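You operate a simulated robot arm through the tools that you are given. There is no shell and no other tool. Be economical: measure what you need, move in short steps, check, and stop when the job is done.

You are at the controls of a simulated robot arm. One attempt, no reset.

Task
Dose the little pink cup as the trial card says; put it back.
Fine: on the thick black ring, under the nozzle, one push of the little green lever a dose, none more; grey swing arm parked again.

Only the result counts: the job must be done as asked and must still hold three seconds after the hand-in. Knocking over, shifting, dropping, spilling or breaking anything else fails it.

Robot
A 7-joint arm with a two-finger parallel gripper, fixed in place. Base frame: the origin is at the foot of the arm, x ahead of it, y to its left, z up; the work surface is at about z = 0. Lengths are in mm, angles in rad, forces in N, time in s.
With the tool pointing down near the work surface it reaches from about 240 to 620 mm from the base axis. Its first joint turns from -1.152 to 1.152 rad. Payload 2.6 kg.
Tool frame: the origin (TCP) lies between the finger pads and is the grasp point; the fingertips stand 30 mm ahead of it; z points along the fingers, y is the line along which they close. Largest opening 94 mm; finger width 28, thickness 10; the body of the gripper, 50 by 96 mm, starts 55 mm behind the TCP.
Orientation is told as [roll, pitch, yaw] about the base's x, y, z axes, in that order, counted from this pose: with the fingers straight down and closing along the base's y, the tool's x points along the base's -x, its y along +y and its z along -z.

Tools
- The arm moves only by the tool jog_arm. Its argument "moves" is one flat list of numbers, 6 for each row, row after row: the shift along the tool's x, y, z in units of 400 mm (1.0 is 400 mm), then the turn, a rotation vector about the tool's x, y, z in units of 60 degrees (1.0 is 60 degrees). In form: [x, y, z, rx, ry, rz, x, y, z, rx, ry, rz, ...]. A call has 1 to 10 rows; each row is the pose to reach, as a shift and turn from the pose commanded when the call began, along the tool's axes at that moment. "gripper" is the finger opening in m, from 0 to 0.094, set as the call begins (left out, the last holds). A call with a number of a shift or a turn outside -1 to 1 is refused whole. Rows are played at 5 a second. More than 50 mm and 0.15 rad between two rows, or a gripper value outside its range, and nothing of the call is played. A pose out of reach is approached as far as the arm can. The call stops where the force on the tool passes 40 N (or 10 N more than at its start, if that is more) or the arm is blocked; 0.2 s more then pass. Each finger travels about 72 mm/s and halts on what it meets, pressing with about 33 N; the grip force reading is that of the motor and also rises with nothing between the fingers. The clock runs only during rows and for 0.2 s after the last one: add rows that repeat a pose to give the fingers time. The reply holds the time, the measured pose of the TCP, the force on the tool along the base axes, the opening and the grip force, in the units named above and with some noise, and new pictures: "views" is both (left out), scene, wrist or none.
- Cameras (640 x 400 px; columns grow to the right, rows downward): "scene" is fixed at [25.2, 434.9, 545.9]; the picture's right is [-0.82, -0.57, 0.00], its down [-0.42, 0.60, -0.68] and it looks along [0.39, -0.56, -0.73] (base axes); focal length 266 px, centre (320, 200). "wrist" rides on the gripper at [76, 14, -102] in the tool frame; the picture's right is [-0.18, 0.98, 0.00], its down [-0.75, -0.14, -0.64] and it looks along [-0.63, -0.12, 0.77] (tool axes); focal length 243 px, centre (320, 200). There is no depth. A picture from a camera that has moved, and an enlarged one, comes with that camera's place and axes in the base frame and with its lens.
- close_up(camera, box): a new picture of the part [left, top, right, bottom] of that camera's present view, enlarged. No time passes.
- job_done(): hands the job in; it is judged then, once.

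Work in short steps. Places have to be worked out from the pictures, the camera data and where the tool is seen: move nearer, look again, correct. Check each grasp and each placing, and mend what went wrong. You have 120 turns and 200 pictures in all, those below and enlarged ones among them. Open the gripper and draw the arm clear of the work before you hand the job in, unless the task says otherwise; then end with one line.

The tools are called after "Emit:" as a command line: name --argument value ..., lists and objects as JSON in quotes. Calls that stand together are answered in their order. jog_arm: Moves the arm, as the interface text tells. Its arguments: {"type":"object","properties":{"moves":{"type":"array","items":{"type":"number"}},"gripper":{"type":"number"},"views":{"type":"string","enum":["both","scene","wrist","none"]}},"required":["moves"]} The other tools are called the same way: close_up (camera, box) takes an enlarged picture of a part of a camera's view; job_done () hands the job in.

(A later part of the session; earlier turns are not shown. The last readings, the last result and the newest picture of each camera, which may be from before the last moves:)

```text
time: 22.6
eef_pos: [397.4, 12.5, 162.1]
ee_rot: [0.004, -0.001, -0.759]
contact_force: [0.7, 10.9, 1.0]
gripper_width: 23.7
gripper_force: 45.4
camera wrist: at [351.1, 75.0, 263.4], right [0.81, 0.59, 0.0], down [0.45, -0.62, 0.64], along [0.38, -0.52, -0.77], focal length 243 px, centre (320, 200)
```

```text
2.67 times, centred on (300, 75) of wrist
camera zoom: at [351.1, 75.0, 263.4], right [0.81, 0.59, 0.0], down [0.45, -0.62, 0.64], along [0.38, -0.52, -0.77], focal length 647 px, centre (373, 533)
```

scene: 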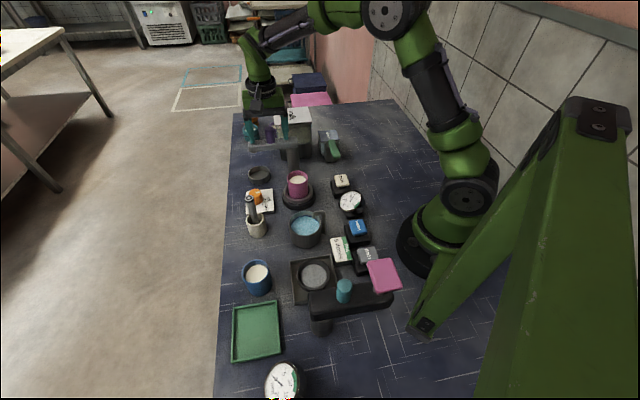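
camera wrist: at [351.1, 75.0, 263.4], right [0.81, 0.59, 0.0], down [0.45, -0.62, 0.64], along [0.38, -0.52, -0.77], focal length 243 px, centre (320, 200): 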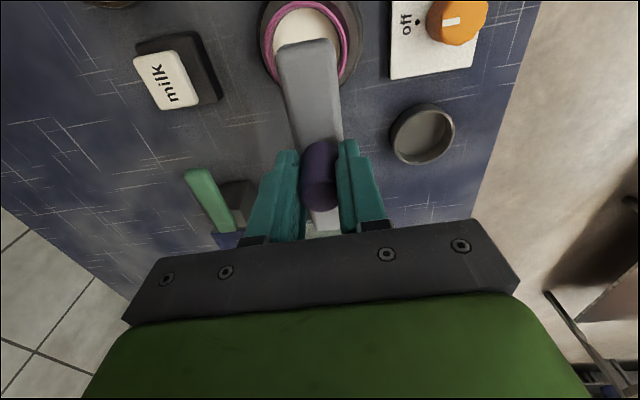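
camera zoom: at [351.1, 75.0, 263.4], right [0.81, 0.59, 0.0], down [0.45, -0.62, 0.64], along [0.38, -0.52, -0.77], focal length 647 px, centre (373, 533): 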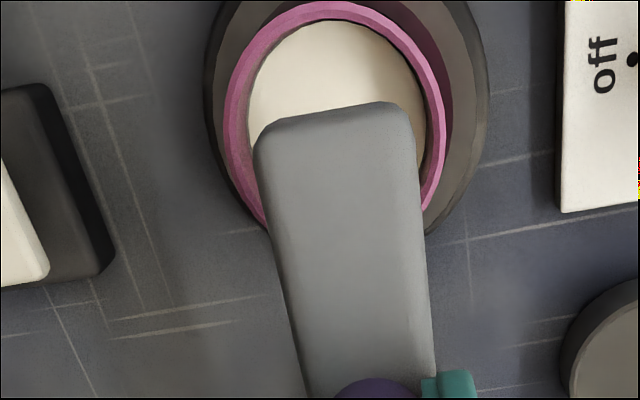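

The nozzle is centred over the cup within a few mm. I open the fingers and rise.

Emit:
jog_arm --moves '[0, 0, 0, 0, 0, 0, 0, 0, 0, 0, 0, 0, 0, 0, -0.06, 0, 0, 0, 0, 0, -0.15, 0, 0, 0, 0, 0, -0.22, 0, 0, 0]' --gripper 0.06 --views "both"

Emit:
close_up --camera "scene" --box '[270, 120, 370, 200]'

Emit:
close_up --camera "wrist" --box '[140, 40, 400, 200]'

```text
time: 23.8
eef_pos: [397.3, 12.8, 249.2]
ee_rot: [0.003, -0.002, -0.759]
contact_force: [0.0, 0.0, -0.9]
gripper_width: 60.2
gripper_force: 0.0
camera wrist: at [350.7, 74.5, 351.4], right [0.81, 0.59, 0.0], down [0.45, -0.62, 0.64], along [0.38, -0.52, -0.77], focal length 243 px, centre (320, 200)
```

scene: 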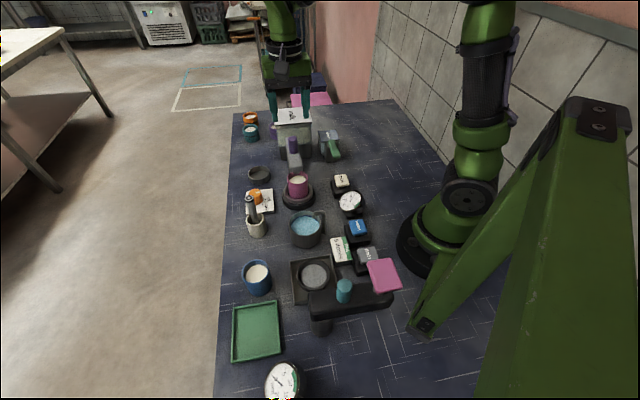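
wrist: 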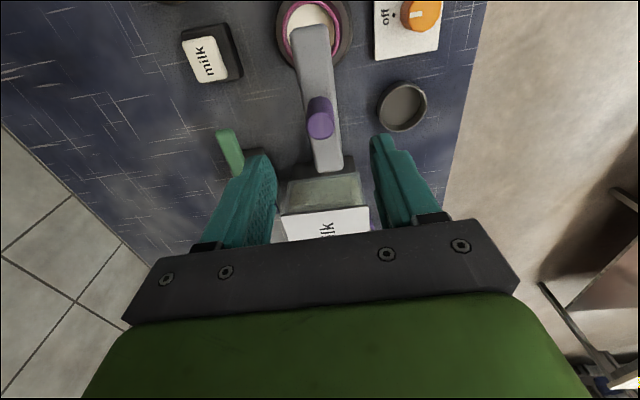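

```text
5.00 times, centred on (320, 160) of scene
camera zoom: at [25.2, 434.9, 545.9], right [-0.82, -0.57, 0.0], down [-0.42, 0.6, -0.68], along [0.39, -0.56, -0.73], focal length 1331 px, centre (320, 400)
```

zoom: 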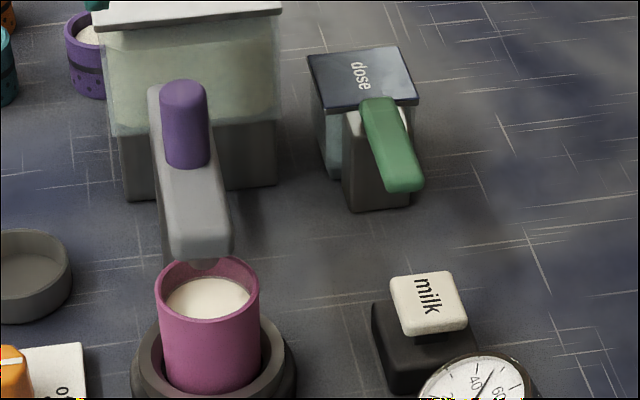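

```text
2.46 times, centred on (270, 120) of wrist
camera zoom: at [350.7, 74.5, 351.4], right [0.81, 0.59, 0.0], down [0.45, -0.62, 0.64], along [0.38, -0.52, -0.77], focal length 597 px, centre (443, 397)
```

zoom: 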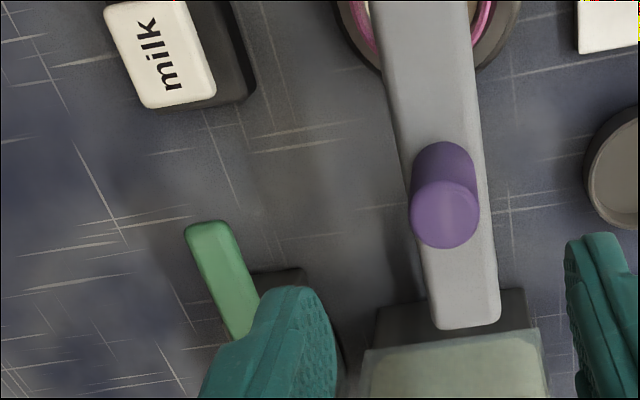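

The arm stays put with the nozzle over the cup. The green lever's free end triangulates to about (331,-89,80). I move above it to look closer.

Emit:
jog_arm --moves '[-0.017, -0.075, 0, 0, 0, 0, -0.035, -0.15, 0, 0, 0, 0, -0.052, -0.225, 0, 0, 0, 0, -0.069, -0.299, 0.03, 0, 0, 0, -0.069, -0.299, 0.1475, 0, 0, 0]' --views "both"

Emit:
close_up --camera "wrist" --box '[200, 40, 460, 200]'

Emit:
close_up --camera "scene" --box '[290, 110, 370, 170]'

```text
time: 24.9
eef_pos: [334.2, -92.3, 189.2]
ee_rot: [0.005, -0.004, -0.759]
contact_force: [0.4, 1.3, -0.5]
gripper_width: 60.2
gripper_force: 0.1
camera wrist: at [287.9, -30.8, 291.4], right [0.81, 0.59, 0.0], down [0.45, -0.62, 0.64], along [0.38, -0.52, -0.77], focal length 243 px, centre (320, 200)
```

scene: 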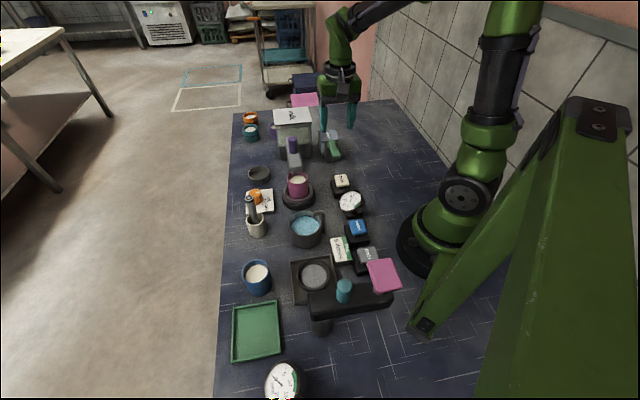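
wrist: 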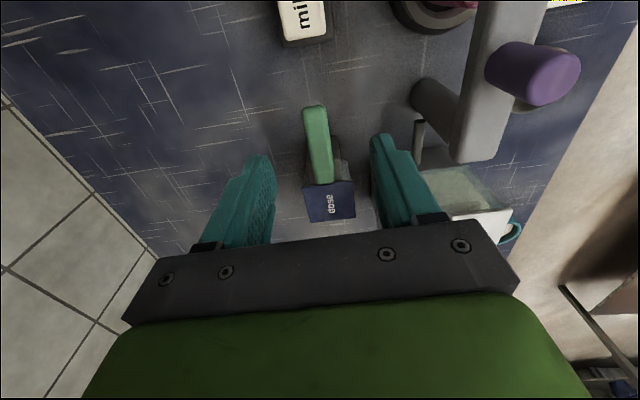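

```text
2.46 times, centred on (330, 120) of wrist
camera zoom: at [287.9, -30.8, 291.4], right [0.81, 0.59, 0.0], down [0.45, -0.62, 0.64], along [0.38, -0.52, -0.77], focal length 597 px, centre (295, 397)
```

zoom: 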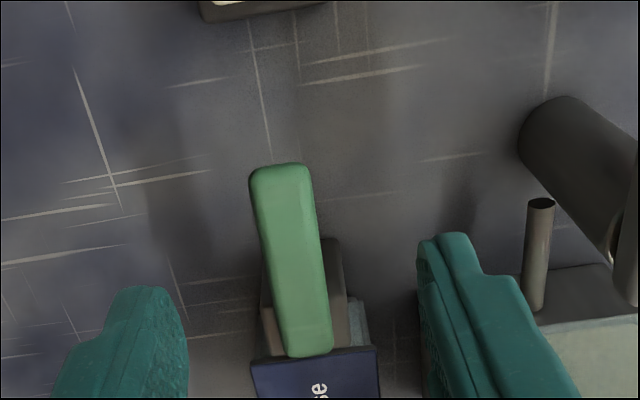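

```text
6.67 times, centred on (330, 140) of scene
camera zoom: at [25.2, 434.9, 545.9], right [-0.82, -0.57, 0.0], down [-0.42, 0.6, -0.68], along [0.39, -0.56, -0.73], focal length 1774 px, centre (253, 600)
```

zoom: 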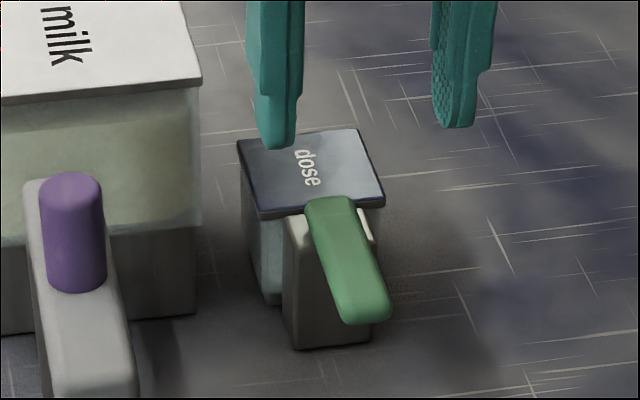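

The lever is about 65 mm long with its free end near (326,-93). I close the fingers, centre them over the free end, and lower to just above it.

Emit:
jog_arm --moves '[0, -0.007, 0.03, 0, 0, 0, 0, -0.0145, 0.09, 0, 0, 0, 0, -0.0145, 0.14, 0, 0, 0, 0, -0.0145, 0.17, 0, 0, 0, 0, -0.0145, 0.17, 0, 0, 0]' --gripper 0 --views "wrist"

Emit:
close_up --camera "scene" --box '[290, 110, 370, 170]'

```text
time: 26.1
eef_pos: [332.4, -97.1, 121.9]
ee_rot: [0.005, -0.003, -0.76]
contact_force: [-0.1, -0.6, 0.1]
gripper_width: 0.0
gripper_force: 32.7
camera wrist: at [285.5, -35.2, 223.7], right [0.81, 0.59, 0.0], down [0.45, -0.62, 0.64], along [0.38, -0.52, -0.77], focal length 243 px, centre (320, 200)
```

wrist: 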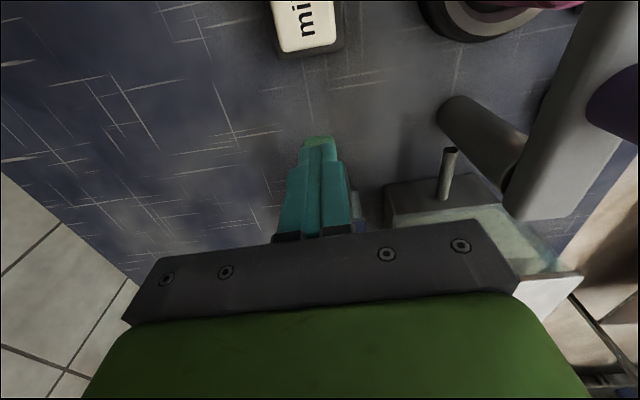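

```text
6.67 times, centred on (330, 140) of scene
camera zoom: at [25.2, 434.9, 545.9], right [-0.82, -0.57, 0.0], down [-0.42, 0.6, -0.68], along [0.39, -0.56, -0.73], focal length 1774 px, centre (253, 600)
```

zoom: 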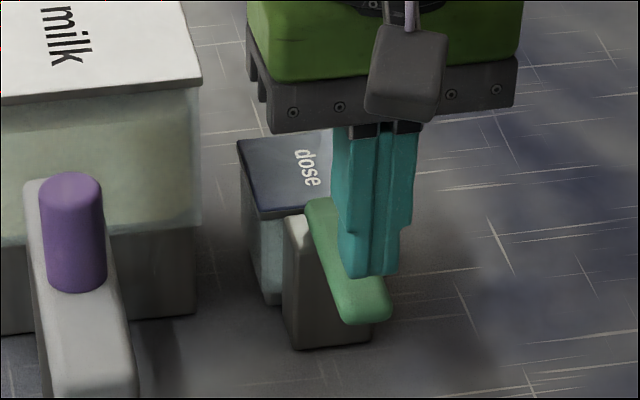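

The closed tips hover over the lever's end. I lower in small steps to find first contact.

Emit:
jog_arm --moves '[0, 0, 0.0075, 0, 0, 0, 0, 0, 0.015, 0, 0, 0, 0, 0, 0.0225, 0, 0, 0]' --views "none"

Emit:
close_up --camera "scene" --box '[290, 110, 370, 170]'

```text
time: 26.9
eef_pos: [332.3, -97.0, 112.8]
ee_rot: [0.003, -0.001, -0.759]
contact_force: [0.6, 0.1, 0.2]
gripper_width: 0.0
gripper_force: 32.8
```

```text
6.67 times, centred on (330, 140) of scene
camera zoom: at [25.2, 434.9, 545.9], right [-0.82, -0.57, 0.0], down [-0.42, 0.6, -0.68], along [0.39, -0.56, -0.73], focal length 1774 px, centre (253, 600)
```

zoom: 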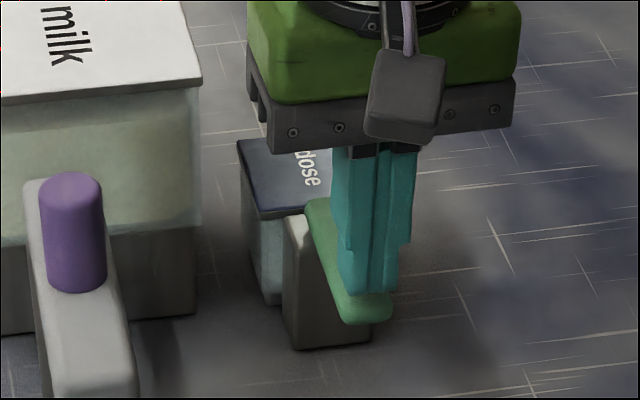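

Emit:
jog_arm --moves '[0, 0, 0.005, 0, 0, 0, 0, 0, 0.01, 0, 0, 0, 0, 0, 0.015, 0, 0, 0]' --views "none"

Emit:
close_up --camera "scene" --box '[270, 120, 370, 200]'

```text
time: 27.8
eef_pos: [332.3, -98.0, 107.3]
ee_rot: [0.003, -0.002, -0.76]
contact_force: [-0.5, 0.5, -0.1]
gripper_width: 0.0
gripper_force: 33.7
```

```text
5.00 times, centred on (320, 160) of scene
camera zoom: at [25.2, 434.9, 545.9], right [-0.82, -0.57, 0.0], down [-0.42, 0.6, -0.68], along [0.39, -0.56, -0.73], focal length 1331 px, centre (320, 400)
```

zoom: 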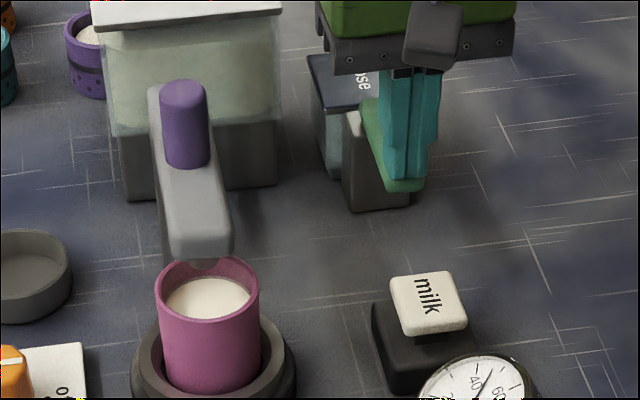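

Emit:
jog_arm --moves '[0, 0, 0.005, 0, 0, 0, 0, 0, 0.01, 0, 0, 0]' --views "wrist"

Emit:
close_up --camera "scene" --box '[290, 110, 370, 170]'

```text
time: 28.4
eef_pos: [331.5, -97.2, 103.7]
ee_rot: [0.003, -0.002, -0.758]
contact_force: [-0.3, -0.3, 1.2]
gripper_width: 0.0
gripper_force: 33.2
camera wrist: at [285.3, -35.2, 205.0], right [0.81, 0.59, 0.0], down [0.45, -0.62, 0.64], along [0.38, -0.52, -0.77], focal length 243 px, centre (320, 200)
```

wrist: 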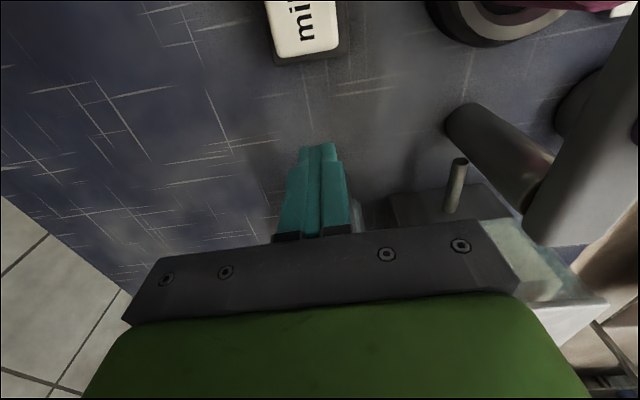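

```text
6.67 times, centred on (330, 140) of scene
camera zoom: at [25.2, 434.9, 545.9], right [-0.82, -0.57, 0.0], down [-0.42, 0.6, -0.68], along [0.39, -0.56, -0.73], focal length 1774 px, centre (253, 600)
```

zoom: 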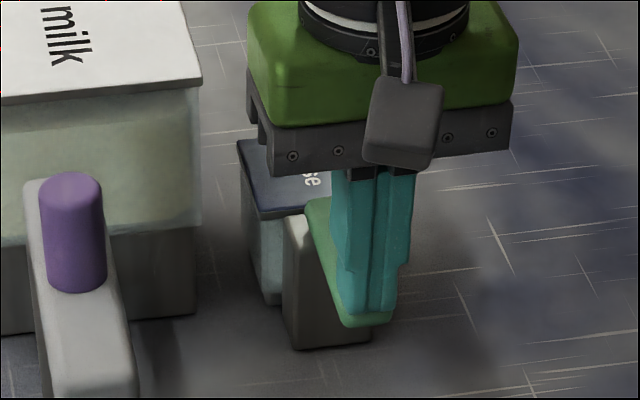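

Emit:
jog_arm --moves '[0, 0, 0.004, 0, 0, 0, 0, 0, 0.0075, 0, 0, 0]' --views "none"

Emit:
close_up --camera "scene" --box '[290, 110, 370, 170]'

```text
time: 28.9
eef_pos: [332.2, -97.0, 100.5]
ee_rot: [0.003, -0.004, -0.76]
contact_force: [-0.7, 0.8, 1.2]
gripper_width: 0.1
gripper_force: 33.0
```

```text
6.67 times, centred on (330, 140) of scene
camera zoom: at [25.2, 434.9, 545.9], right [-0.82, -0.57, 0.0], down [-0.42, 0.6, -0.68], along [0.39, -0.56, -0.73], focal length 1774 px, centre (253, 600)
```

zoom: 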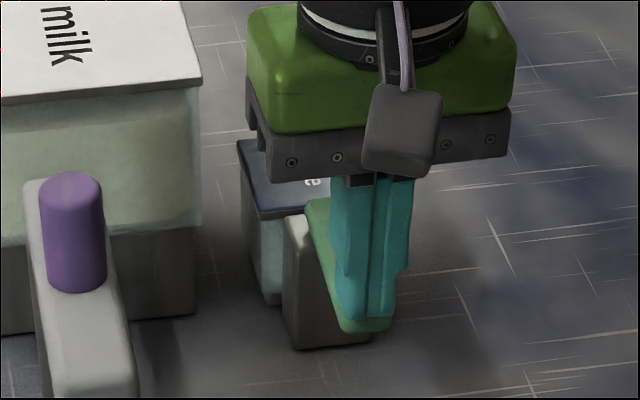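

The lever is now being pushed lightly (it dips). I continue this first push gradually until it stops.

Emit:
jog_arm --moves '[0, 0, 0.005, 0, 0, 0, 0, 0, 0.01, 0, 0, 0]' --views "none"

Emit:
close_up --camera "scene" --box '[270, 120, 370, 200]'

```text
time: 29.6
eef_pos: [333.1, -98.0, 95.2]
ee_rot: [0.004, -0.003, -0.758]
contact_force: [-0.4, 0.5, 1.0]
gripper_width: 0.0
gripper_force: 33.0
```

```text
5.00 times, centred on (320, 160) of scene
camera zoom: at [25.2, 434.9, 545.9], right [-0.82, -0.57, 0.0], down [-0.42, 0.6, -0.68], along [0.39, -0.56, -0.73], focal length 1331 px, centre (320, 400)
```

zoom: 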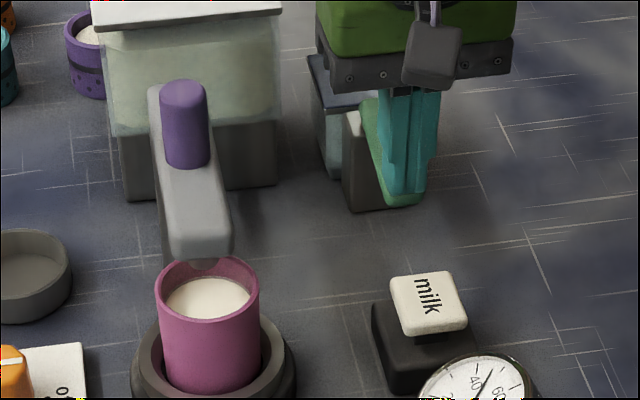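

Emit:
jog_arm --moves '[0, 0, 0.005, 0, 0, 0, 0, 0, 0.01, 0, 0, 0]' --views "none"

Emit:
close_up --camera "scene" --box '[270, 120, 370, 200]'

```text
time: 30.1
eef_pos: [332.9, -96.6, 91.1]
ee_rot: [0.003, -0.002, -0.758]
contact_force: [0.7, 0.4, 1.2]
gripper_width: 0.0
gripper_force: 32.4
```

```text
5.00 times, centred on (320, 160) of scene
camera zoom: at [25.2, 434.9, 545.9], right [-0.82, -0.57, 0.0], down [-0.42, 0.6, -0.68], along [0.39, -0.56, -0.73], focal length 1331 px, centre (320, 400)
```

zoom: 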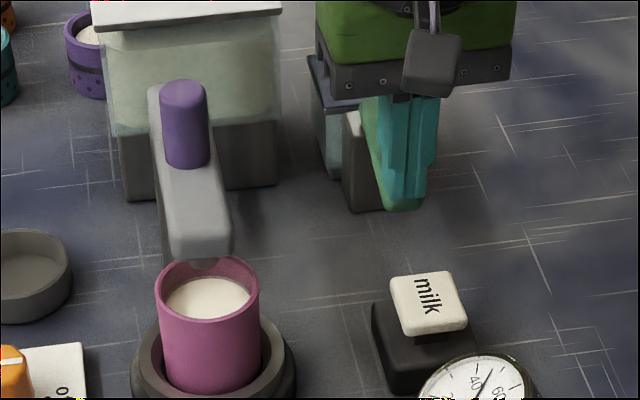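

Emit:
jog_arm --moves '[0, 0, 0.005, 0, 0, 0, 0, 0, 0.01, 0, 0, 0]' --views "none"

Emit:
close_up --camera "scene" --box '[270, 120, 370, 200]'

```text
time: 30.8
eef_pos: [332.5, -98.0, 87.5]
ee_rot: [0.004, -0.003, -0.759]
contact_force: [-0.5, -0.5, 3.1]
gripper_width: 0.0
gripper_force: 32.2
```

```text
5.00 times, centred on (320, 160) of scene
camera zoom: at [25.2, 434.9, 545.9], right [-0.82, -0.57, 0.0], down [-0.42, 0.6, -0.68], along [0.39, -0.56, -0.73], focal length 1331 px, centre (320, 400)
```

zoom: 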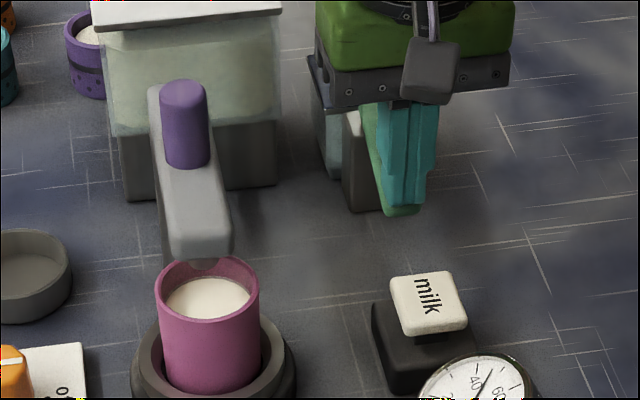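

Emit:
jog_arm --moves '[0, 0, 0.005, 0, 0, 0, 0, 0, 0.01, 0, 0, 0]' --views "none"

Emit:
close_up --camera "scene" --box '[270, 120, 370, 200]'

```text
time: 31.4
eef_pos: [331.8, -96.9, 83.7]
ee_rot: [0.003, -0.002, -0.759]
contact_force: [0.2, -0.5, 2.8]
gripper_width: 0.0
gripper_force: 32.8
```

```text
5.00 times, centred on (320, 160) of scene
camera zoom: at [25.2, 434.9, 545.9], right [-0.82, -0.57, 0.0], down [-0.42, 0.6, -0.68], along [0.39, -0.56, -0.73], focal length 1331 px, centre (320, 400)
```

zoom: 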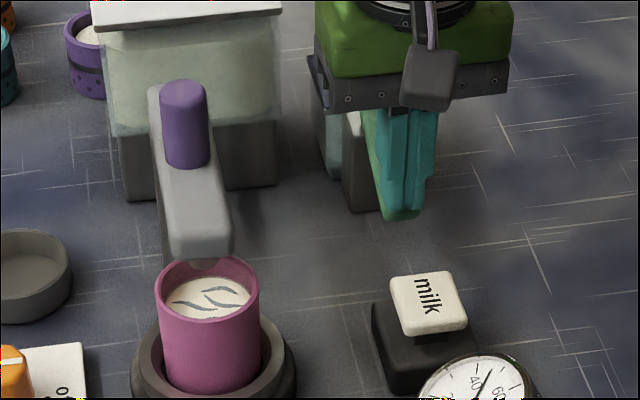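

Swirl marks appeared in the cup: the first dose was given at TCP z≈84. I rise fully to let the lever return.

Emit:
jog_arm --moves '[0, 0, -0.03, 0, 0, 0, 0, 0, -0.075, 0, 0, 0, 0, 0, -0.075, 0, 0, 0, 0, 0, -0.075, 0, 0, 0]' --views "none"

Emit:
close_up --camera "scene" --box '[270, 120, 370, 200]'

```text
time: 32.4
eef_pos: [332.5, -97.7, 114.2]
ee_rot: [0.003, -0.002, -0.758]
contact_force: [-0.2, 0.8, 0.1]
gripper_width: 0.0
gripper_force: 33.2
```

```text
5.00 times, centred on (320, 160) of scene
camera zoom: at [25.2, 434.9, 545.9], right [-0.82, -0.57, 0.0], down [-0.42, 0.6, -0.68], along [0.39, -0.56, -0.73], focal length 1331 px, centre (320, 400)
```

zoom: 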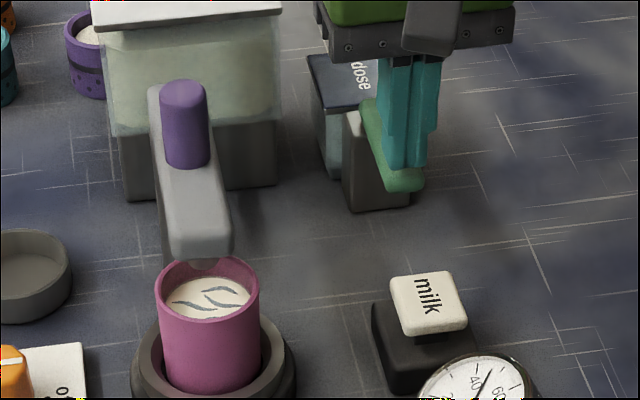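

The lever returned. Second push, slightly deeper (z≈82), with a look at the bottom.

Emit:
jog_arm --moves '[0, 0, 0.025, 0, 0, 0, 0, 0, 0.045, 0, 0, 0, 0, 0, 0.065, 0, 0, 0, 0, 0, 0.08, 0, 0, 0, 0, 0, 0.08, 0, 0, 0]' --views "none"

Emit:
close_up --camera "scene" --box '[270, 120, 370, 200]'

```text
time: 33.5
eef_pos: [332.4, -97.4, 82.6]
ee_rot: [0.003, -0.001, -0.759]
contact_force: [-5.2, 0.8, 18.2]
gripper_width: 0.2
gripper_force: 33.5
```

```text
5.00 times, centred on (320, 160) of scene
camera zoom: at [25.1, 434.9, 545.9], right [-0.82, -0.57, 0.0], down [-0.42, 0.6, -0.68], along [0.39, -0.56, -0.73], focal length 1331 px, centre (320, 400)
```

zoom: 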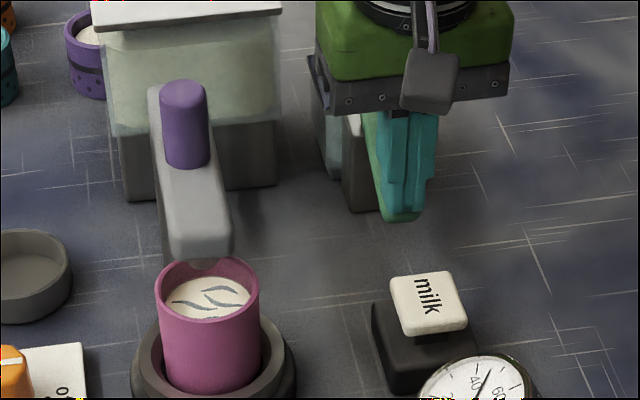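

The lever reached its stop (18 N), the second dose is done. I release, then do the third push to the stop.

Emit:
jog_arm --moves '[0, 0, -0.035, 0, 0, 0, 0, 0, -0.08, 0, 0, 0, 0, 0, -0.08, 0, 0, 0, 0, 0, -0.08, 0, 0, 0]' --views "none"

Emit:
close_up --camera "scene" --box '[270, 120, 370, 200]'

Emit:
jog_arm --moves '[0, 0, 0.025, 0, 0, 0, 0, 0, 0.045, 0, 0, 0, 0, 0, 0.065, 0, 0, 0, 0, 0, 0.0785, 0, 0, 0, 0, 0, 0.0785, 0, 0, 0]' --views "none"

Emit:
close_up --camera "scene" --box '[270, 120, 370, 200]'

```text
time: 34.5
eef_pos: [332.4, -97.2, 114.3]
ee_rot: [0.004, 0.0, -0.757]
contact_force: [0.8, 0.9, 0.1]
gripper_width: 0.0
gripper_force: 33.4
```

```text
5.00 times, centred on (320, 160) of scene
camera zoom: at [25.2, 434.9, 545.9], right [-0.82, -0.57, 0.0], down [-0.42, 0.6, -0.68], along [0.39, -0.56, -0.73], focal length 1331 px, centre (320, 400)
```

zoom: 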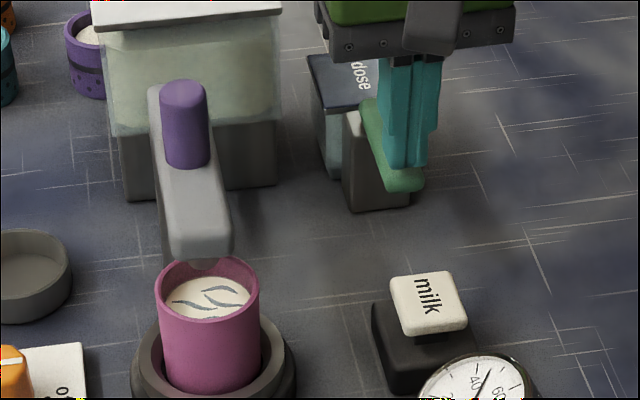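

```text
time: 35.8
eef_pos: [332.7, -97.3, 83.5]
ee_rot: [0.004, -0.004, -0.76]
contact_force: [-2.3, 0.6, 12.1]
gripper_width: 0.1
gripper_force: 32.3
```

```text
5.00 times, centred on (320, 160) of scene
camera zoom: at [25.1, 434.9, 545.9], right [-0.82, -0.57, 0.0], down [-0.42, 0.6, -0.68], along [0.39, -0.56, -0.73], focal length 1331 px, centre (320, 400)
```

zoom: 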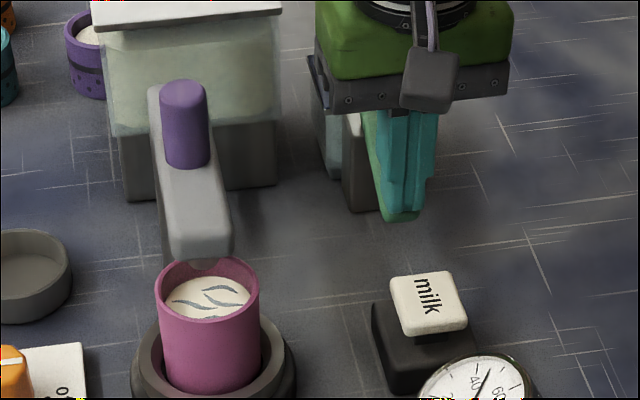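

Third dose done (stop reached, 12 N). Release, then the fourth push.

Emit:
jog_arm --moves '[0, 0, -0.035, 0, 0, 0, 0, 0, -0.0785, 0, 0, 0, 0, 0, -0.0785, 0, 0, 0, 0, 0, -0.0785, 0, 0, 0]' --views "none"

Emit:
jog_arm --moves '[0, 0, 0.025, 0, 0, 0, 0, 0, 0.045, 0, 0, 0, 0, 0, 0.065, 0, 0, 0, 0, 0, 0.0785, 0, 0, 0, 0, 0, 0.0785, 0, 0, 0]' --views "none"

Emit:
close_up --camera "scene" --box '[270, 120, 370, 200]'

```text
time: 36.8
eef_pos: [331.6, -97.5, 113.3]
ee_rot: [0.003, -0.001, -0.758]
contact_force: [0.4, -0.2, 0.4]
gripper_width: 0.1
gripper_force: 33.0
```

```text
time: 38.0
eef_pos: [333.3, -96.8, 83.1]
ee_rot: [0.003, -0.004, -0.759]
contact_force: [-2.4, 0.1, 9.8]
gripper_width: 0.0
gripper_force: 33.4
```

```text
5.00 times, centred on (320, 160) of scene
camera zoom: at [25.1, 434.9, 545.9], right [-0.82, -0.57, 0.0], down [-0.42, 0.6, -0.68], along [0.39, -0.56, -0.73], focal length 1331 px, centre (320, 400)
```

zoom: 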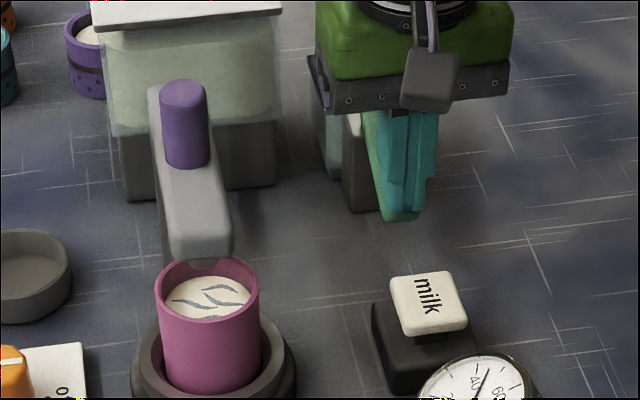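

Fourth dose done. Release, then the fifth and last push.

Emit:
jog_arm --moves '[0, 0, -0.035, 0, 0, 0, 0, 0, -0.0785, 0, 0, 0, 0, 0, -0.0785, 0, 0, 0, 0, 0, -0.0785, 0, 0, 0]' --views "none"

Emit:
jog_arm --moves '[0, 0, 0.025, 0, 0, 0, 0, 0, 0.045, 0, 0, 0, 0, 0, 0.065, 0, 0, 0, 0, 0, 0.0785, 0, 0, 0, 0, 0, 0.0785, 0, 0, 0]' --views "none"

Emit:
close_up --camera "scene" --box '[270, 120, 370, 200]'

```text
time: 39.0
eef_pos: [331.9, -96.9, 113.7]
ee_rot: [0.004, -0.001, -0.758]
contact_force: [0.4, -0.1, -0.5]
gripper_width: 0.1
gripper_force: 33.0
```

```text
time: 40.1
eef_pos: [332.5, -96.6, 81.9]
ee_rot: [0.003, -0.005, -0.76]
contact_force: [-2.1, 0.4, 10.1]
gripper_width: 0.1
gripper_force: 33.1
```

```text
5.00 times, centred on (320, 160) of scene
camera zoom: at [25.1, 434.9, 545.9], right [-0.82, -0.57, 0.0], down [-0.42, 0.6, -0.68], along [0.39, -0.56, -0.73], focal length 1331 px, centre (320, 400)
```

zoom: 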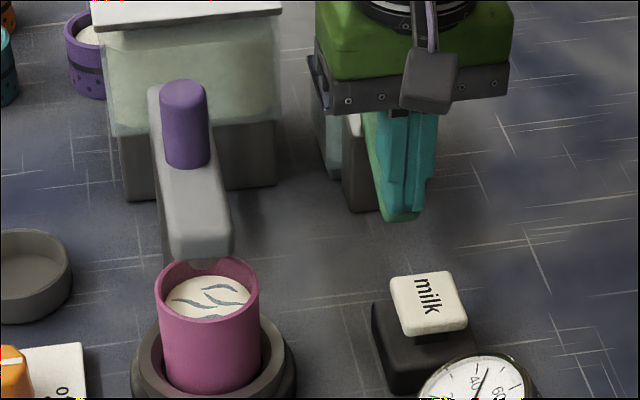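

All five doses are given. I rise clear and return above the purple knob.

Emit:
jog_arm --moves '[0, 0, -0.08, 0, 0, 0, 0, 0, -0.19, 0, 0, 0, 0, 0, -0.3, 0, 0, 0, 0, 0, -0.4, 0, 0, 0, 0.015, 0.06, -0.4175, 0, 0, 0, 0.034, 0.15, -0.4175, 0, 0, 0, 0.055, 0.24, -0.4175, 0, 0, 0, 0.0708, 0.3115, -0.4175, 0, 0, 0]' --views "none"

Emit:
jog_arm --moves '[0, 0, 0, 0, 0, 0, 0, 0, 0, 0, 0, 0, 0, 0, 0, 0, 0, 0]' --gripper 0.06 --views "wrist"

Emit:
close_up --camera "scene" --box '[250, 110, 370, 200]'

```text
time: 42.0
eef_pos: [398.2, 12.5, 248.8]
ee_rot: [0.005, -0.002, -0.76]
contact_force: [-0.1, -0.4, 0.2]
gripper_width: 0.0
gripper_force: 33.4
```

```text
time: 42.8
eef_pos: [397.0, 11.6, 249.1]
ee_rot: [0.004, -0.002, -0.76]
contact_force: [-0.3, -0.1, 0.2]
gripper_width: 59.9
gripper_force: 0.0
camera wrist: at [350.5, 73.9, 351.4], right [0.81, 0.59, 0.0], down [0.45, -0.62, 0.64], along [0.38, -0.52, -0.77], focal length 243 px, centre (320, 200)
```

wrist: 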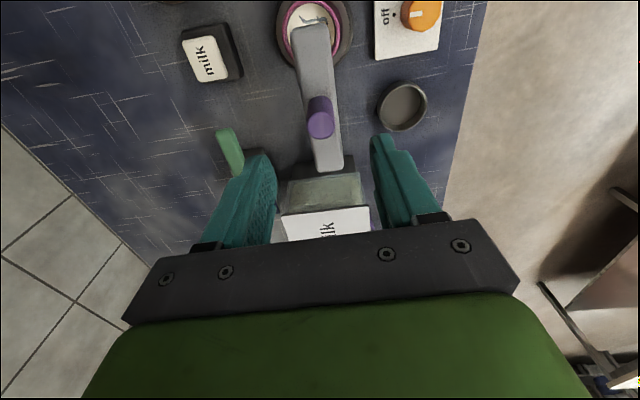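

```text
4.44 times, centred on (310, 155) of scene
camera zoom: at [25.2, 434.9, 545.9], right [-0.82, -0.57, 0.0], down [-0.42, 0.6, -0.68], along [0.39, -0.56, -0.73], focal length 1183 px, centre (364, 400)
```

zoom: 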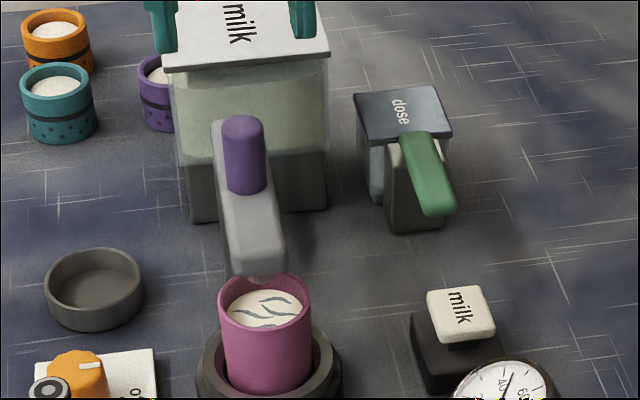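

Same view as when I left the knob. I descend 87 mm, straddling it, then grip.

Emit:
jog_arm --moves '[0, 0, 0.08, 0, 0, 0, 0, 0, 0.16, 0, 0, 0, 0, 0, 0.2165, 0, 0, 0]' --views "none"

Emit:
jog_arm --moves '[0, 0, 0, 0, 0, 0, 0, 0, 0, 0, 0, 0, 0, 0, 0, 0, 0, 0]' --gripper 0.01 --views "wrist"

```text
time: 43.5
eef_pos: [397.8, 11.7, 162.7]
ee_rot: [0.003, -0.001, -0.76]
contact_force: [0.0, -0.2, 0.5]
gripper_width: 60.0
gripper_force: 0.1
```

```text
time: 44.4
eef_pos: [397.4, 12.6, 162.0]
ee_rot: [0.004, -0.001, -0.757]
contact_force: [0.7, 0.3, -3.7]
gripper_width: 23.8
gripper_force: 44.7
camera wrist: at [351.1, 74.7, 264.6], right [0.81, 0.59, 0.0], down [0.45, -0.62, 0.64], along [0.38, -0.52, -0.77], focal length 243 px, centre (320, 200)
```

wrist: 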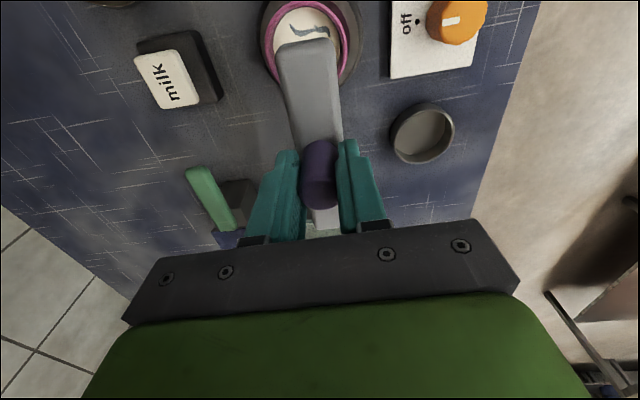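

Gripped. I swing the arm back along the same arc, first half.

Emit:
jog_arm --moves '[-0.0012, 0.0105, 0, 0, 0, 0, -0.0032, 0.021, 0, 0, 0, 0, -0.0055, 0.03, 0, 0, 0, 0, -0.0085, 0.039, 0, 0, 0, 0, -0.0159, 0.0563, 0, 0, 0, 0, -0.0205, 0.0645, 0, 0, 0, 0, -0.0257, 0.0725, 0, 0, 0, 0, -0.0335, 0.0825, 0, 0, 0, 0, -0.0418, 0.0918, 0, 0, 0, 0]' --views "wrist"

```text
time: 46.4
eef_pos: [434.4, 27.4, 163.4]
ee_rot: [0.004, -0.002, -0.76]
contact_force: [-7.5, -4.0, -4.7]
gripper_width: 23.4
gripper_force: 45.1
camera wrist: at [387.7, 90.0, 265.5], right [0.81, 0.59, 0.0], down [0.45, -0.62, 0.64], along [0.38, -0.52, -0.77], focal length 243 px, centre (320, 200)
```

wrist: 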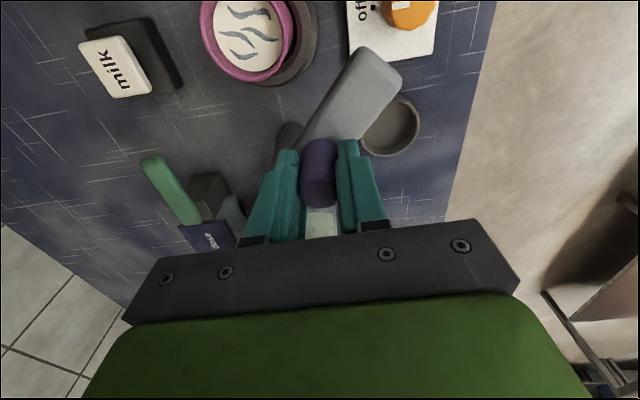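

The cup shows its dose marks. I continue the swing back to the parked angle.

Emit:
jog_arm --moves '[-0.0093, 0.0083, 0, 0, 0, 0, -0.0192, 0.0161, 0, 0, 0, 0, -0.03, 0.0225, 0, 0, 0, 0, -0.041, 0.0287, 0, 0, 0, 0, -0.0525, 0.0335, 0, 0, 0, 0, -0.0646, 0.0376, 0, 0, 0, 0, -0.077, 0.04, 0, 0, 0, 0, -0.0895, 0.0419, 0, 0, 0, 0, -0.102, 0.0423, 0, 0, 0, 0, -0.1144, 0.042, 0, 0, 0, 0]' --views "wrist"

Emit:
close_up --camera "scene" --box '[220, 90, 380, 200]'

```text
time: 48.5
eef_pos: [479.0, 9.4, 162.8]
ee_rot: [0.001, -0.001, -0.757]
contact_force: [-29.1, -0.9, 7.5]
gripper_width: 23.6
gripper_force: 44.6
camera wrist: at [432.3, 70.9, 265.8], right [0.81, 0.59, 0.0], down [0.45, -0.62, 0.64], along [0.38, -0.52, -0.77], focal length 243 px, centre (320, 200)
```

wrist: 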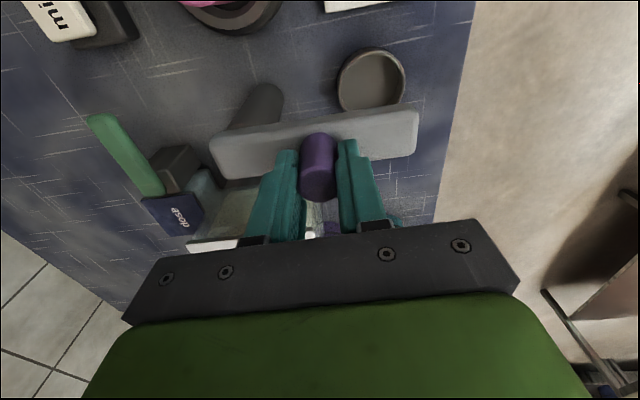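

```text
3.64 times, centred on (300, 145) of scene
camera zoom: at [25.1, 434.9, 545.9], right [-0.82, -0.57, 0.0], down [-0.42, 0.6, -0.68], along [0.39, -0.56, -0.73], focal length 968 px, centre (393, 400)
```

zoom: 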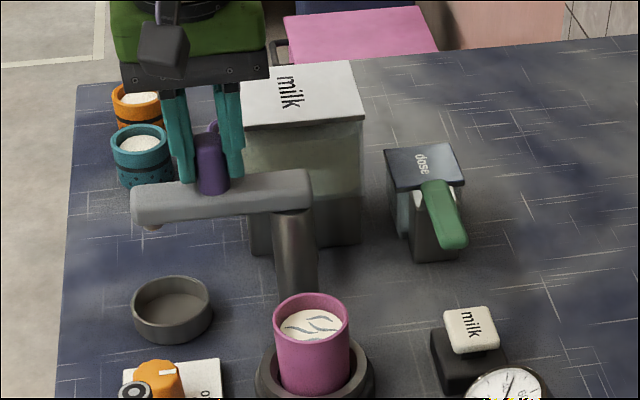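

The arm matches its original parked picture and has come against its stop. I release and rise.

Emit:
jog_arm --moves '[0, 0, 0, 0, 0, 0, 0, 0, 0, 0, 0, 0, 0, 0, -0.06, 0, 0, 0, 0, 0, -0.15, 0, 0, 0, 0, 0, -0.22, 0, 0, 0]' --gripper 0.075 --views "wrist"

Emit:
close_up --camera "scene" --box '[220, 90, 380, 200]'

Emit:
close_up --camera "scene" --box '[270, 160, 330, 215]'

```text
time: 49.8
eef_pos: [479.0, 7.1, 252.0]
ee_rot: [0.004, -0.003, -0.76]
contact_force: [0.0, 0.0, -0.5]
gripper_width: 74.7
gripper_force: 0.1
camera wrist: at [432.8, 70.7, 354.2], right [0.81, 0.59, 0.0], down [0.45, -0.62, 0.64], along [0.38, -0.52, -0.77], focal length 243 px, centre (320, 200)
```

wrist: 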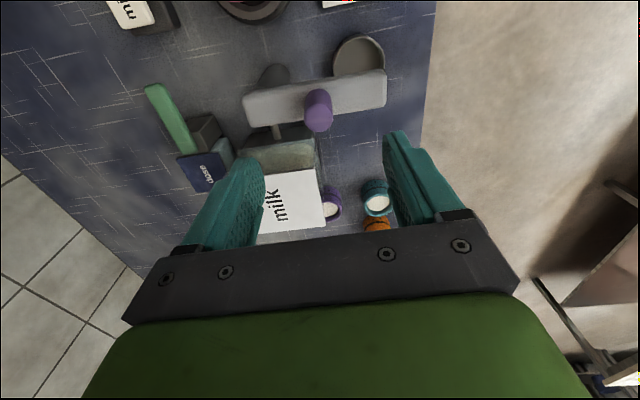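

```text
3.64 times, centred on (300, 145) of scene
camera zoom: at [25.2, 434.9, 545.9], right [-0.82, -0.57, 0.0], down [-0.42, 0.6, -0.68], along [0.39, -0.56, -0.73], focal length 968 px, centre (393, 400)
```

zoom: 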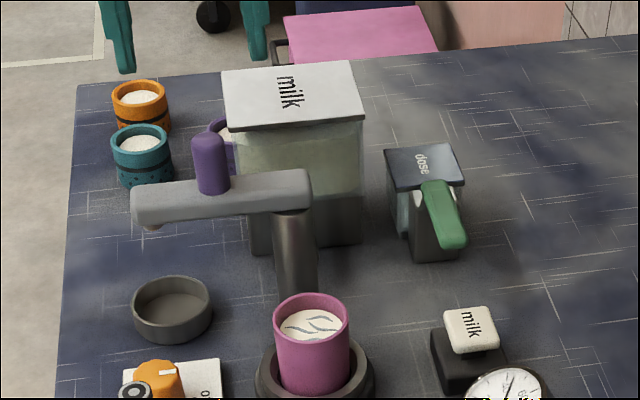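

```text
7.27 times, centred on (300, 188) of scene
camera zoom: at [25.2, 434.9, 545.9], right [-0.82, -0.57, 0.0], down [-0.42, 0.6, -0.68], along [0.39, -0.56, -0.73], focal length 1936 px, centre (466, 291)
```

zoom: 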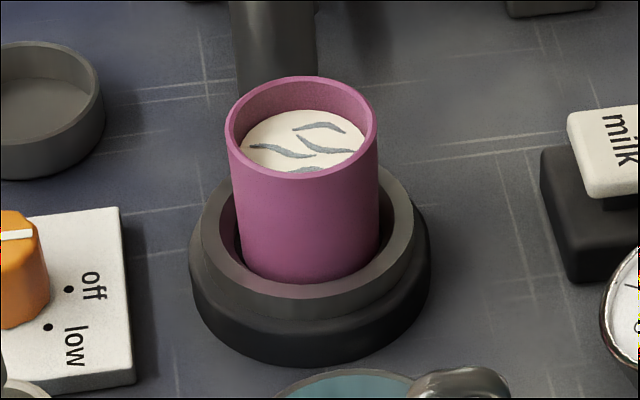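

Parked as originally. I go back above the cup on the ring with wide-open fingers.

Emit:
jog_arm --moves '[0.08, -0.037, 0, 0, 0, 0, 0.16, -0.074, 0, 0, 0, 0, 0.24, -0.11, 0, 0, 0, 0, 0.278, -0.128, 0, 0, 0, 0, 0.278, -0.128, 0.1, 0, 0, 0, 0.278, -0.128, 0.18, 0, 0, 0]' --gripper 0.088 --views "wrist"

Emit:
close_up --camera "wrist" --box '[240, 40, 400, 140]'

```text
time: 51.1
eef_pos: [363.0, 48.3, 178.8]
ee_rot: [0.003, -0.005, -0.76]
contact_force: [-0.4, -0.2, -0.7]
gripper_width: 88.0
gripper_force: 0.1
camera wrist: at [316.2, 109.6, 280.2], right [0.81, 0.59, 0.0], down [0.45, -0.62, 0.64], along [0.38, -0.52, -0.77], focal length 243 px, centre (320, 200)
```

wrist: 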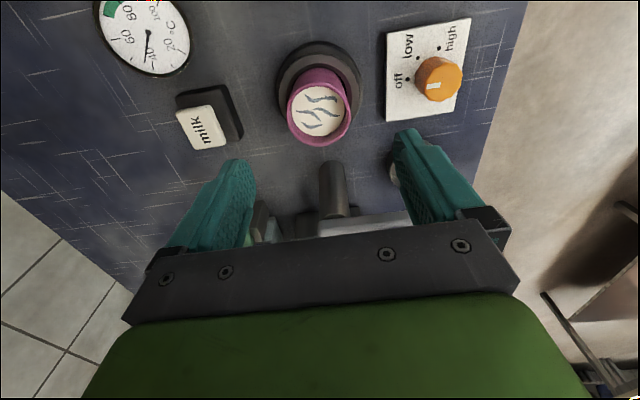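

```text
4.00 times, centred on (320, 90) of wrist
camera zoom: at [316.2, 109.6, 280.2], right [0.81, 0.59, 0.0], down [0.45, -0.62, 0.64], along [0.38, -0.52, -0.77], focal length 970 px, centre (320, 640)
```

zoom: 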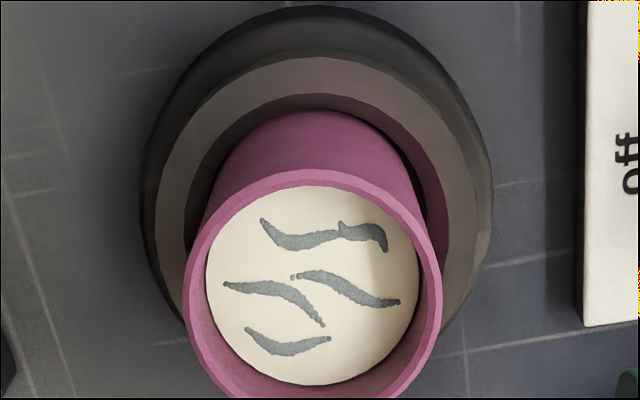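

The cup is still centred under the tool. I descend to the same grasp height (z≈66) and close.

Emit:
jog_arm --moves '[0, -0.003, 0.1, 0, 0, 0, 0, -0.003, 0.2, 0, 0, 0, 0, -0.003, 0.26, 0, 0, 0, 0, -0.003, 0.282, 0, 0, 0]' --views "none"

Emit:
jog_arm --moves '[0, 0, 0, 0, 0, 0, 0, 0, 0, 0, 0, 0, 0, 0, 0, 0, 0, 0, 0, 0, 0, 0, 0, 0]' --gripper 0.02 --views "wrist"

```text
time: 52.1
eef_pos: [362.8, 45.6, 65.2]
ee_rot: [0.004, -0.003, -0.757]
contact_force: [0.0, 0.3, 0.2]
gripper_width: 87.9
gripper_force: 0.1
```

```text
time: 53.1
eef_pos: [362.8, 46.8, 65.7]
ee_rot: [0.003, -0.002, -0.758]
contact_force: [-0.1, -1.0, -0.3]
gripper_width: 51.7
gripper_force: 32.8
camera wrist: at [316.3, 108.9, 167.5], right [0.81, 0.59, 0.0], down [0.45, -0.62, 0.64], along [0.38, -0.52, -0.77], focal length 243 px, centre (320, 200)
```

wrist: 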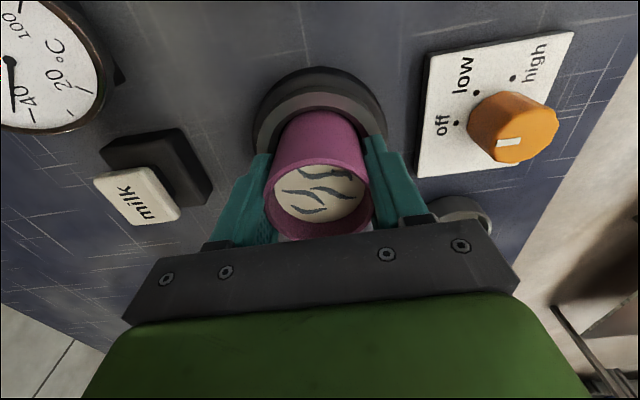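

Gripped at 51.7 mm. I lift slowly straight up.

Emit:
jog_arm --moves '[0, 0, -0.02, 0, 0, 0, 0, 0, -0.06, 0, 0, 0, 0, 0, -0.11, 0, 0, 0, 0, 0, -0.16, 0, 0, 0, 0, 0, -0.21, 0, 0, 0, 0, 0, -0.255, 0, 0, 0, 0, 0, -0.285, 0, 0, 0]' --views "wrist"

```text
time: 54.8
eef_pos: [364.0, 47.6, 180.1]
ee_rot: [0.004, -0.002, -0.759]
contact_force: [0.1, -0.3, -1.2]
gripper_width: 52.0
gripper_force: 32.5
camera wrist: at [315.9, 108.8, 282.7], right [0.81, 0.59, 0.0], down [0.45, -0.62, 0.64], along [0.38, -0.52, -0.77], focal length 243 px, centre (320, 200)
```

wrist: 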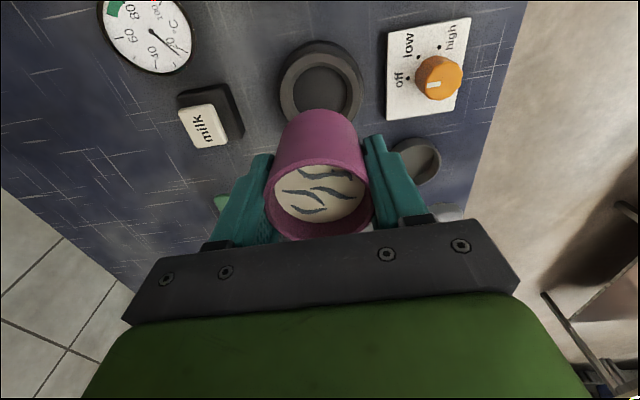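

The cup is held upright. I carry it back above its original spot (324,250).

Emit:
jog_arm --moves '[0.02, 0.0145, 0, 0, 0, 0, 0.06, 0.0433, 0, 0, 0, 0, 0.115, 0.083, 0, 0, 0, 0, 0.17, 0.1227, 0, 0, 0, 0, 0.225, 0.1624, 0, 0, 0, 0, 0.28, 0.202, 0, 0, 0, 0, 0.335, 0.2418, 0, 0, 0, 0, 0.38, 0.2742, 0, 0, 0, 0, 0.408, 0.2944, 0, 0, 0, 0, 0.4196, 0.3028, 0, 0, 0, 0]' --views "wrist"

Emit:
close_up --camera "scene" --box '[200, 180, 320, 300]'

```text
time: 57.0
eef_pos: [324.8, 250.9, 179.3]
ee_rot: [0.003, -0.002, -0.758]
contact_force: [-0.8, 0.6, -0.7]
gripper_width: 51.6
gripper_force: 33.4
camera wrist: at [277.1, 312.8, 282.1], right [0.81, 0.59, 0.0], down [0.45, -0.62, 0.64], along [0.38, -0.52, -0.77], focal length 243 px, centre (320, 200)
```

wrist: 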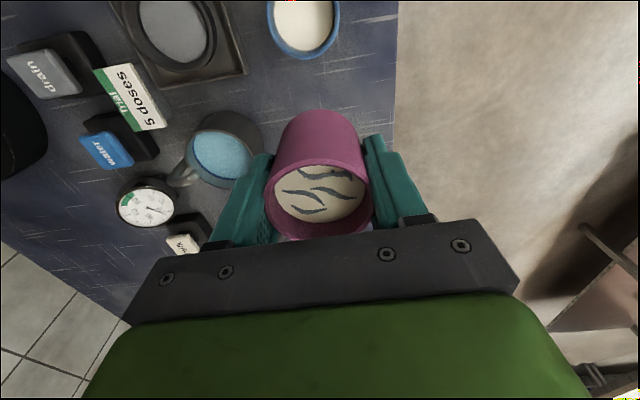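

```text
3.33 times, centred on (260, 240) of scene
camera zoom: at [25.2, 434.9, 545.9], right [-0.82, -0.57, 0.0], down [-0.42, 0.6, -0.68], along [0.39, -0.56, -0.73], focal length 887 px, centre (520, 67)
```

zoom: 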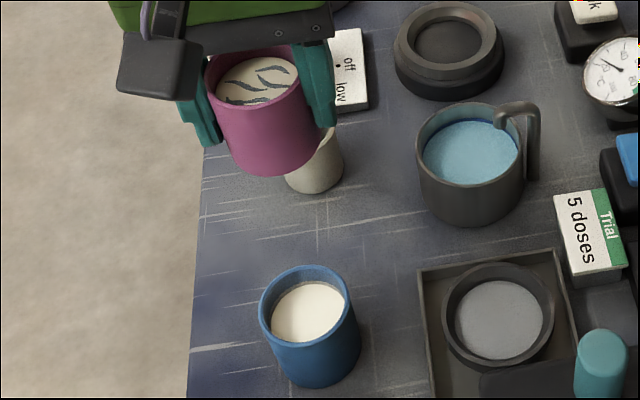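

Positioned. I lower to just above the table.

Emit:
jog_arm --moves '[0, 0, 0.04, 0, 0, 0, 0, 0, 0.09, 0, 0, 0, 0, 0, 0.14, 0, 0, 0, 0, 0, 0.19, 0, 0, 0, 0, 0, 0.24, 0, 0, 0, 0, 0, 0.28, 0, 0, 0, 0, 0, 0.305, 0, 0, 0, 0, 0, 0.318, 0, 0, 0]' --views "wrist"

```text
time: 58.8
eef_pos: [325.8, 250.6, 53.3]
ee_rot: [0.004, -0.001, -0.758]
contact_force: [1.2, -0.2, -1.0]
gripper_width: 51.4
gripper_force: 33.3
camera wrist: at [278.0, 312.7, 155.2], right [0.81, 0.59, 0.0], down [0.45, -0.62, 0.64], along [0.38, -0.52, -0.77], focal length 243 px, centre (320, 200)
```

wrist: 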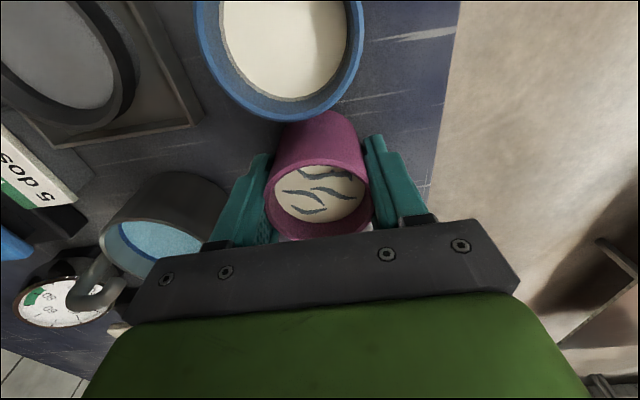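

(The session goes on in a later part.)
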